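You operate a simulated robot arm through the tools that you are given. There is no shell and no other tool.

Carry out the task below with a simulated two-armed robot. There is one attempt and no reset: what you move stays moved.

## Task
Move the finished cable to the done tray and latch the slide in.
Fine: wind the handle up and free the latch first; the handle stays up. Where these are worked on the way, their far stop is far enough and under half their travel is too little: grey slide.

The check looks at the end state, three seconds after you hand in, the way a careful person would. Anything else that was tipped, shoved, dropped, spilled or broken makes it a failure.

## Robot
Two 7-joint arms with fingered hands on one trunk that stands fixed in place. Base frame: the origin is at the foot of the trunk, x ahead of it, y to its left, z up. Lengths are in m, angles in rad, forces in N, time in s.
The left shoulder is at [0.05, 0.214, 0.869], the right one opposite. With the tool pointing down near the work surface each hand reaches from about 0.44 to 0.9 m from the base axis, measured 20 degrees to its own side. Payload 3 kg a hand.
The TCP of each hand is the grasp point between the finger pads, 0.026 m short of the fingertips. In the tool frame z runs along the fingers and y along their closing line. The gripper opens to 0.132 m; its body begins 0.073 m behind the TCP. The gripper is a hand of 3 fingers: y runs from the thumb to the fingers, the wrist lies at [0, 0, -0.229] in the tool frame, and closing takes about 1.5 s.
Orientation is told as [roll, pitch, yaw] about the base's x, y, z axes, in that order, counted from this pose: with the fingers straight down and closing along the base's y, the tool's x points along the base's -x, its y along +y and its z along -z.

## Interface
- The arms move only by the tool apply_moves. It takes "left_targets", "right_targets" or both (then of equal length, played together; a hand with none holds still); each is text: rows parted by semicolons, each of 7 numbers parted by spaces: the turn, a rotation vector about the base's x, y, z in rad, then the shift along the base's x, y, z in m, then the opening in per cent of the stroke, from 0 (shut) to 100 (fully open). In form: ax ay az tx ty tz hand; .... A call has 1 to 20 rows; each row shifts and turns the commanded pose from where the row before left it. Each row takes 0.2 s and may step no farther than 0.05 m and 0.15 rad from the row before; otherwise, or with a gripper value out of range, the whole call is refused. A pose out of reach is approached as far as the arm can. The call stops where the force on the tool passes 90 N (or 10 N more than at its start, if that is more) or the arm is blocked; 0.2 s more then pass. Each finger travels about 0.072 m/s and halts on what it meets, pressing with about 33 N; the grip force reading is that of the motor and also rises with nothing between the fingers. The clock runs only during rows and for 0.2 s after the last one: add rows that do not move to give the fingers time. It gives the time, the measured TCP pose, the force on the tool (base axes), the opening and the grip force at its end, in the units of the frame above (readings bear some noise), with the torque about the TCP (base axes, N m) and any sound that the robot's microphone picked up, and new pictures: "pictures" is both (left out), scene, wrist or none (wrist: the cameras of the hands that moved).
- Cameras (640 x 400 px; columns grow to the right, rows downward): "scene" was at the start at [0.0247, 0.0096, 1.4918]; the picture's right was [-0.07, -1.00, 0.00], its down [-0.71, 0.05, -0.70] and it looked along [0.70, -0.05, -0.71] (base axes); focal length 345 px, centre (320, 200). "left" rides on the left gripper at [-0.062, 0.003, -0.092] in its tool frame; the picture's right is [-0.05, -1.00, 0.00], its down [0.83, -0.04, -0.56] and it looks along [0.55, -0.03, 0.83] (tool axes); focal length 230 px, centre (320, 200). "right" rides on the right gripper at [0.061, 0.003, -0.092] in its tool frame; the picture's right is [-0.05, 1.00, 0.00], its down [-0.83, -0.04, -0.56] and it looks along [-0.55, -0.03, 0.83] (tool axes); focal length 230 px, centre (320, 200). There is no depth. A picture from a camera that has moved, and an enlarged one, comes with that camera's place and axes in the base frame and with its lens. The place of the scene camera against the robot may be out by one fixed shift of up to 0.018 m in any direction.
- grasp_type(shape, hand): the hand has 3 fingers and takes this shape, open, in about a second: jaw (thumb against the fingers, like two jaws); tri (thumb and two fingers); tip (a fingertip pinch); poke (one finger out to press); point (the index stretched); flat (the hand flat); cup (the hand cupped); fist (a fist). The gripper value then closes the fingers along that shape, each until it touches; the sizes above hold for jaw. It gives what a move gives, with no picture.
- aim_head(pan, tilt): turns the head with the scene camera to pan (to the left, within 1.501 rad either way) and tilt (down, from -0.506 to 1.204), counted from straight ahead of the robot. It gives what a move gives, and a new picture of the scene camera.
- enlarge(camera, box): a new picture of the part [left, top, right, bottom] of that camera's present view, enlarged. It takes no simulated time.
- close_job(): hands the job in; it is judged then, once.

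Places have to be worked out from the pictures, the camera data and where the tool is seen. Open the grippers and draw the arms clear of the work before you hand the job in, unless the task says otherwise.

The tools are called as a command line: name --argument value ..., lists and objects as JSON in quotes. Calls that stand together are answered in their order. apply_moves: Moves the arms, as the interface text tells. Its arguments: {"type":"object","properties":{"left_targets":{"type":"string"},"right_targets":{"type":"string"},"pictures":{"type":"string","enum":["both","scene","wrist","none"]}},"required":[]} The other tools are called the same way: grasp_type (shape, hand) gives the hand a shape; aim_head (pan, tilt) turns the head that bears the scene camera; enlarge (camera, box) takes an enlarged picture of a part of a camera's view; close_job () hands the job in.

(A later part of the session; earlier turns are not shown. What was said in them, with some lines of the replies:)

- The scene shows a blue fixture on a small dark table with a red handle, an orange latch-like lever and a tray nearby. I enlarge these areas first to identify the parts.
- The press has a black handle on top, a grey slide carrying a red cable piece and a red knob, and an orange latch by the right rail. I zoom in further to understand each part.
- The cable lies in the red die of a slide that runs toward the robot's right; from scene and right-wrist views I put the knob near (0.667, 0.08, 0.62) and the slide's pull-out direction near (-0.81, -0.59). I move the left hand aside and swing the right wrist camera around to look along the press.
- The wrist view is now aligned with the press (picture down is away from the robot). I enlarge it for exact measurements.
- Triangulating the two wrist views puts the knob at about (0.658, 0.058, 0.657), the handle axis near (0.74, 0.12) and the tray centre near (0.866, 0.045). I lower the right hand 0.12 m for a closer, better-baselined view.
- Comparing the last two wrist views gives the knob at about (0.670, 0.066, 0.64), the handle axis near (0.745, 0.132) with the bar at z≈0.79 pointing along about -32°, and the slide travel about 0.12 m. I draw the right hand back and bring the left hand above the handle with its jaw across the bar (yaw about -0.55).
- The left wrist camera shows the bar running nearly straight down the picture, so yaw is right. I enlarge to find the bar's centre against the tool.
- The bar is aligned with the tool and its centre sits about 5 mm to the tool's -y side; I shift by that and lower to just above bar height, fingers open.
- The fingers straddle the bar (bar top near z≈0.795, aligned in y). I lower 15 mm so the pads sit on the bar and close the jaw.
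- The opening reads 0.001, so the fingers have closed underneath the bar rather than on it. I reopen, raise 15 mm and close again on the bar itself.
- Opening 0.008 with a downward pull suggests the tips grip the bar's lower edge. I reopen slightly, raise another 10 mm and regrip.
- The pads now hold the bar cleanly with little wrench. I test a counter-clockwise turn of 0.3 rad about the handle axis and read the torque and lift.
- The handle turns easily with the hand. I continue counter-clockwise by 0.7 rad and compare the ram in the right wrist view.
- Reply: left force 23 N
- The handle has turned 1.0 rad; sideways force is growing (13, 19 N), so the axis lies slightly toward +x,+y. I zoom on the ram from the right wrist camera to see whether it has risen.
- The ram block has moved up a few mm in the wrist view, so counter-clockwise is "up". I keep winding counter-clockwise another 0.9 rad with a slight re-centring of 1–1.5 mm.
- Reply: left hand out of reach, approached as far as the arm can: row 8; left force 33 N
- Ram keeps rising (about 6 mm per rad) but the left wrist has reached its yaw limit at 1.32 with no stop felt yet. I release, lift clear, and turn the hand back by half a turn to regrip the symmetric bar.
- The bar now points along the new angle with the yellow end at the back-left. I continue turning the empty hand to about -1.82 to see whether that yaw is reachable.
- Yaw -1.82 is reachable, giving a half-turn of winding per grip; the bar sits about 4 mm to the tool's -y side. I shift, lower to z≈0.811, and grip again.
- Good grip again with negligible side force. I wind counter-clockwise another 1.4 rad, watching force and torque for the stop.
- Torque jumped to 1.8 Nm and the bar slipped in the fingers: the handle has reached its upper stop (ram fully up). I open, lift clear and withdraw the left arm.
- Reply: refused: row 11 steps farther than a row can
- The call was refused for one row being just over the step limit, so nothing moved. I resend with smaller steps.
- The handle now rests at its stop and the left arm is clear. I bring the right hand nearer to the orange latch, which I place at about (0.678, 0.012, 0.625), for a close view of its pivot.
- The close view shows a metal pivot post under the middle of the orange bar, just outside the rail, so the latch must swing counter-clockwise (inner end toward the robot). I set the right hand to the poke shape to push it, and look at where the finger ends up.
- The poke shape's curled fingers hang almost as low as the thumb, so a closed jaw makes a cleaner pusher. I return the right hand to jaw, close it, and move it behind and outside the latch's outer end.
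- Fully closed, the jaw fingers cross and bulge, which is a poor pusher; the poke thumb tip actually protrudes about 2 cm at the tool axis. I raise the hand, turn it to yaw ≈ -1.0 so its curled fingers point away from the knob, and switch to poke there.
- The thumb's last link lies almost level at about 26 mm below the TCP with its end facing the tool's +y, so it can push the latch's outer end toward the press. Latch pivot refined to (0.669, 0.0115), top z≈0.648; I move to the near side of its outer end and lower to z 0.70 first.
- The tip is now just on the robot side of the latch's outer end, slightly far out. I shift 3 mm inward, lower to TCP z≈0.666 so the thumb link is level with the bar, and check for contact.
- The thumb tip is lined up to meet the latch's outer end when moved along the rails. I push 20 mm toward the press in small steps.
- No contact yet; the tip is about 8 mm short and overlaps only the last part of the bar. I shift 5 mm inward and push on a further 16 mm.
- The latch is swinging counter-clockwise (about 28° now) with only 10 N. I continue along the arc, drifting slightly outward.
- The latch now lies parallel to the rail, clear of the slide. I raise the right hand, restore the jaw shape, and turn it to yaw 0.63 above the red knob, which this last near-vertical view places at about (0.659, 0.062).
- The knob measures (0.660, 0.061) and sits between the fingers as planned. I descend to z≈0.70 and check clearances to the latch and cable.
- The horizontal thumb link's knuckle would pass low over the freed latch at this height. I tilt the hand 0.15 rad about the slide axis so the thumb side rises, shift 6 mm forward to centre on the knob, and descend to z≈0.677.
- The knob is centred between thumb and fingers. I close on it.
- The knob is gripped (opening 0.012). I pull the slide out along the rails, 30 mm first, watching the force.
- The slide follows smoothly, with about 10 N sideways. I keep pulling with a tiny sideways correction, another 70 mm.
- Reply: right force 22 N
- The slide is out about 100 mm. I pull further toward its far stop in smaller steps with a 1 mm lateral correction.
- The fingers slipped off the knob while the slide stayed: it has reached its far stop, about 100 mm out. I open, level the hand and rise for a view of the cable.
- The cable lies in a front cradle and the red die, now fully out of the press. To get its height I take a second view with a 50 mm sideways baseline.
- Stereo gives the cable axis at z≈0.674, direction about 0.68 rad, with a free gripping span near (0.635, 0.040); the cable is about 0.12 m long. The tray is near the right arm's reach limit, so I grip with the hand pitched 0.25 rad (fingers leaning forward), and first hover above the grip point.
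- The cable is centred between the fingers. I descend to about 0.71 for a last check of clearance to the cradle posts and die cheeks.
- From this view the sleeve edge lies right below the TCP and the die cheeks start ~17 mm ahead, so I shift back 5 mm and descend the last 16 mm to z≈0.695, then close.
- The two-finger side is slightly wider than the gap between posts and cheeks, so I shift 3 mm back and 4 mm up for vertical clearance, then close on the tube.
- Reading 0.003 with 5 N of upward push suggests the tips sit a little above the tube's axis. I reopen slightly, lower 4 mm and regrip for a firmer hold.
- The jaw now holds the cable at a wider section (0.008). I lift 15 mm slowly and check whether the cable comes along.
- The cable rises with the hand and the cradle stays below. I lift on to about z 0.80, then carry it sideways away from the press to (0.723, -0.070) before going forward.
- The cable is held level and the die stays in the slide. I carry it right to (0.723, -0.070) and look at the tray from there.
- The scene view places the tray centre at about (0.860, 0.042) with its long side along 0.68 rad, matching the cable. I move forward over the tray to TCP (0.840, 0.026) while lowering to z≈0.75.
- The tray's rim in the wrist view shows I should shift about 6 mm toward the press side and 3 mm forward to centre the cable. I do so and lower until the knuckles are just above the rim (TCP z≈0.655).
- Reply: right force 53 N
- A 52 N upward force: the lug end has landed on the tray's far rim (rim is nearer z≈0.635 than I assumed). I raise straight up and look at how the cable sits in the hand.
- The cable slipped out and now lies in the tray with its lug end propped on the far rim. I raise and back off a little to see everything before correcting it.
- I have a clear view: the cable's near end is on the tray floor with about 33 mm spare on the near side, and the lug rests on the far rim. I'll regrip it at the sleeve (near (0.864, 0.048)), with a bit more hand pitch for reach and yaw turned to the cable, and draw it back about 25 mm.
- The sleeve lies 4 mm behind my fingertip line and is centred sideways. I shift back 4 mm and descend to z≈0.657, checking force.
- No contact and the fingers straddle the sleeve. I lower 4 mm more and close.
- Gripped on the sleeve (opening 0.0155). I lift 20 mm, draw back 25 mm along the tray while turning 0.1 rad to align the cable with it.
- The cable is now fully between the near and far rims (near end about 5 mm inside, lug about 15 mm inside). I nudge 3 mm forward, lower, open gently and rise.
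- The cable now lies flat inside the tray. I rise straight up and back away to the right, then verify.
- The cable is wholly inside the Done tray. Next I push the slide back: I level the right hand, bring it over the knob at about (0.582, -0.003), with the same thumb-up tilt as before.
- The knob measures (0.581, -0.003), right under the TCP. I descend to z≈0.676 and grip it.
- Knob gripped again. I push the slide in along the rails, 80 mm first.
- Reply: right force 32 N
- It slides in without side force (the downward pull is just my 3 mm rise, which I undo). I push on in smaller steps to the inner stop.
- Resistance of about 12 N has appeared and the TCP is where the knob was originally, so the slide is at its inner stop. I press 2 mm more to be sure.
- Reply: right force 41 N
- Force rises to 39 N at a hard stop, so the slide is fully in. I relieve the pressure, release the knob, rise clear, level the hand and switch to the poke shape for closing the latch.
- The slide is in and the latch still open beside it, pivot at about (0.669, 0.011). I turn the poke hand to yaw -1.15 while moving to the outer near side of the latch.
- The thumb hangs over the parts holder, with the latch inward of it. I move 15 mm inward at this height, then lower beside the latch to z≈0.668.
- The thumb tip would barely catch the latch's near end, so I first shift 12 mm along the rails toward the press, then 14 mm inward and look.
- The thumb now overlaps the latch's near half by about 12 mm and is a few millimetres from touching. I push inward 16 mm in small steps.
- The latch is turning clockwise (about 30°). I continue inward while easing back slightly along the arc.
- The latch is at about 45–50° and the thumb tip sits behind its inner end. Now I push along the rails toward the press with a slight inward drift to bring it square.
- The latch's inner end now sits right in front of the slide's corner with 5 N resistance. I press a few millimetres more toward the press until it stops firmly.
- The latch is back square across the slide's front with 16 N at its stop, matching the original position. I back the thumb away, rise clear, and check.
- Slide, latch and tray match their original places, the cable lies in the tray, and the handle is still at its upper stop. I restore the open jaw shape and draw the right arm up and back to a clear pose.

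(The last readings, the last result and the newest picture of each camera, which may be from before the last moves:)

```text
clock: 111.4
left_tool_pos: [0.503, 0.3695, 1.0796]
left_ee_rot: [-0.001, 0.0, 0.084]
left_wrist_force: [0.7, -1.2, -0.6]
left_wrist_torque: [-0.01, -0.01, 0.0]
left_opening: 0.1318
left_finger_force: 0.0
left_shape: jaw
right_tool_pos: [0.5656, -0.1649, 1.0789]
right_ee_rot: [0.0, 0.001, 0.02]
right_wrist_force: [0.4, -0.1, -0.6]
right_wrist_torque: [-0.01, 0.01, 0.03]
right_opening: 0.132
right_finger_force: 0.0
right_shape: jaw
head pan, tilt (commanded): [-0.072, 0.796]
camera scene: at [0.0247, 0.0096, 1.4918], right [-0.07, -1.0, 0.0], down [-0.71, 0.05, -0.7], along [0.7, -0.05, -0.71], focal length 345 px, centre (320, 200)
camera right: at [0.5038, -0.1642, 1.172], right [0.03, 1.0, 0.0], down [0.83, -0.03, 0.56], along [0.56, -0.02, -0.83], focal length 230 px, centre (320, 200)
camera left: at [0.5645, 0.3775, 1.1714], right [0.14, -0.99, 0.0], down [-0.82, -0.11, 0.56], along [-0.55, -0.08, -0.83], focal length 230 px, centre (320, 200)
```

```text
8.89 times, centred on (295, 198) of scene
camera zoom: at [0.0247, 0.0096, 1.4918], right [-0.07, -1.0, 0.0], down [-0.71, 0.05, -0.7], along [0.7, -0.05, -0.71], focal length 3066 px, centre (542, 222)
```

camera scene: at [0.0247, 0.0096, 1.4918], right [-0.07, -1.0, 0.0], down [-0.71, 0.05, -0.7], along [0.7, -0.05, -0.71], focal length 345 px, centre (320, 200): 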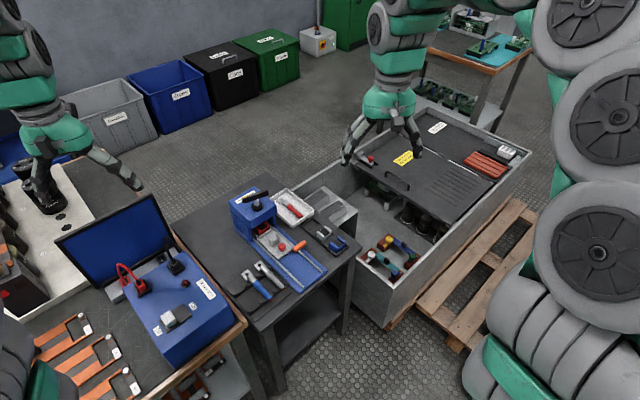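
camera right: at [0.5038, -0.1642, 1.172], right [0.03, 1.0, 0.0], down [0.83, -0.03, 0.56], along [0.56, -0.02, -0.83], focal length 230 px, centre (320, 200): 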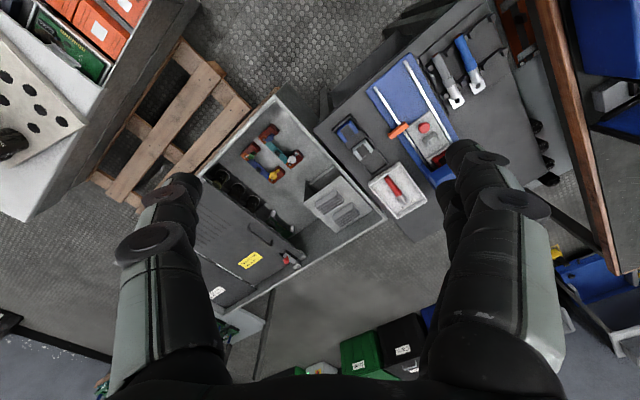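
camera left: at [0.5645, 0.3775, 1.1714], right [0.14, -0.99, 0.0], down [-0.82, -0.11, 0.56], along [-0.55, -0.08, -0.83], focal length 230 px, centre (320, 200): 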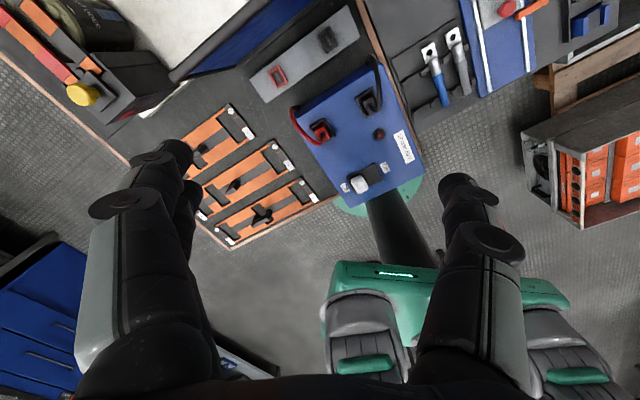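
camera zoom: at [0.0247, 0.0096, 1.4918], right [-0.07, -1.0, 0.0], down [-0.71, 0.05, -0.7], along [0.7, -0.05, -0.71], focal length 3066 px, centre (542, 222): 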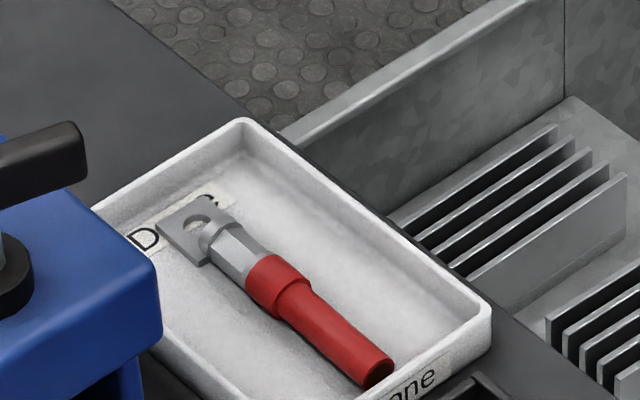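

Everything checks out: the cable lies fully in the Done tray, the slide is in, and the orange latch is across its front. The handle is at its upper stop and both open hands are clear, so I hand the job in.

close_job

```text
The job is handed in.
```

I moved the finished cable to the Done tray, pushed the grey slide in and latched it, then handed the job in. The verdict has not come back.

- **Handle:** wound counter-clockwise until it stopped hard. The ram rose, and the handle was still at that stop in the last picture.
- **Latch:** swung open before the slide moved, and swung back square across the slide's front at the end, matching the first picture.
- **Slide:** pulled out to its far stop, about 100 mm, then pushed back in against its inner stop.
- **Cable:** lies flat, entirely inside the tray.

Placing the cable did not go cleanly. The lug end first landed on the tray's far rim with about 52 N of force, and the cable slipped out of the hand. It ended partly in the tray with the lug resting on the rim. I regripped it and set it down inside.

That contact may have shifted the tray by about 1–2 mm. I saw nothing else moved, tipped or dropped.

Both grippers are open and both arms are clear of the work.
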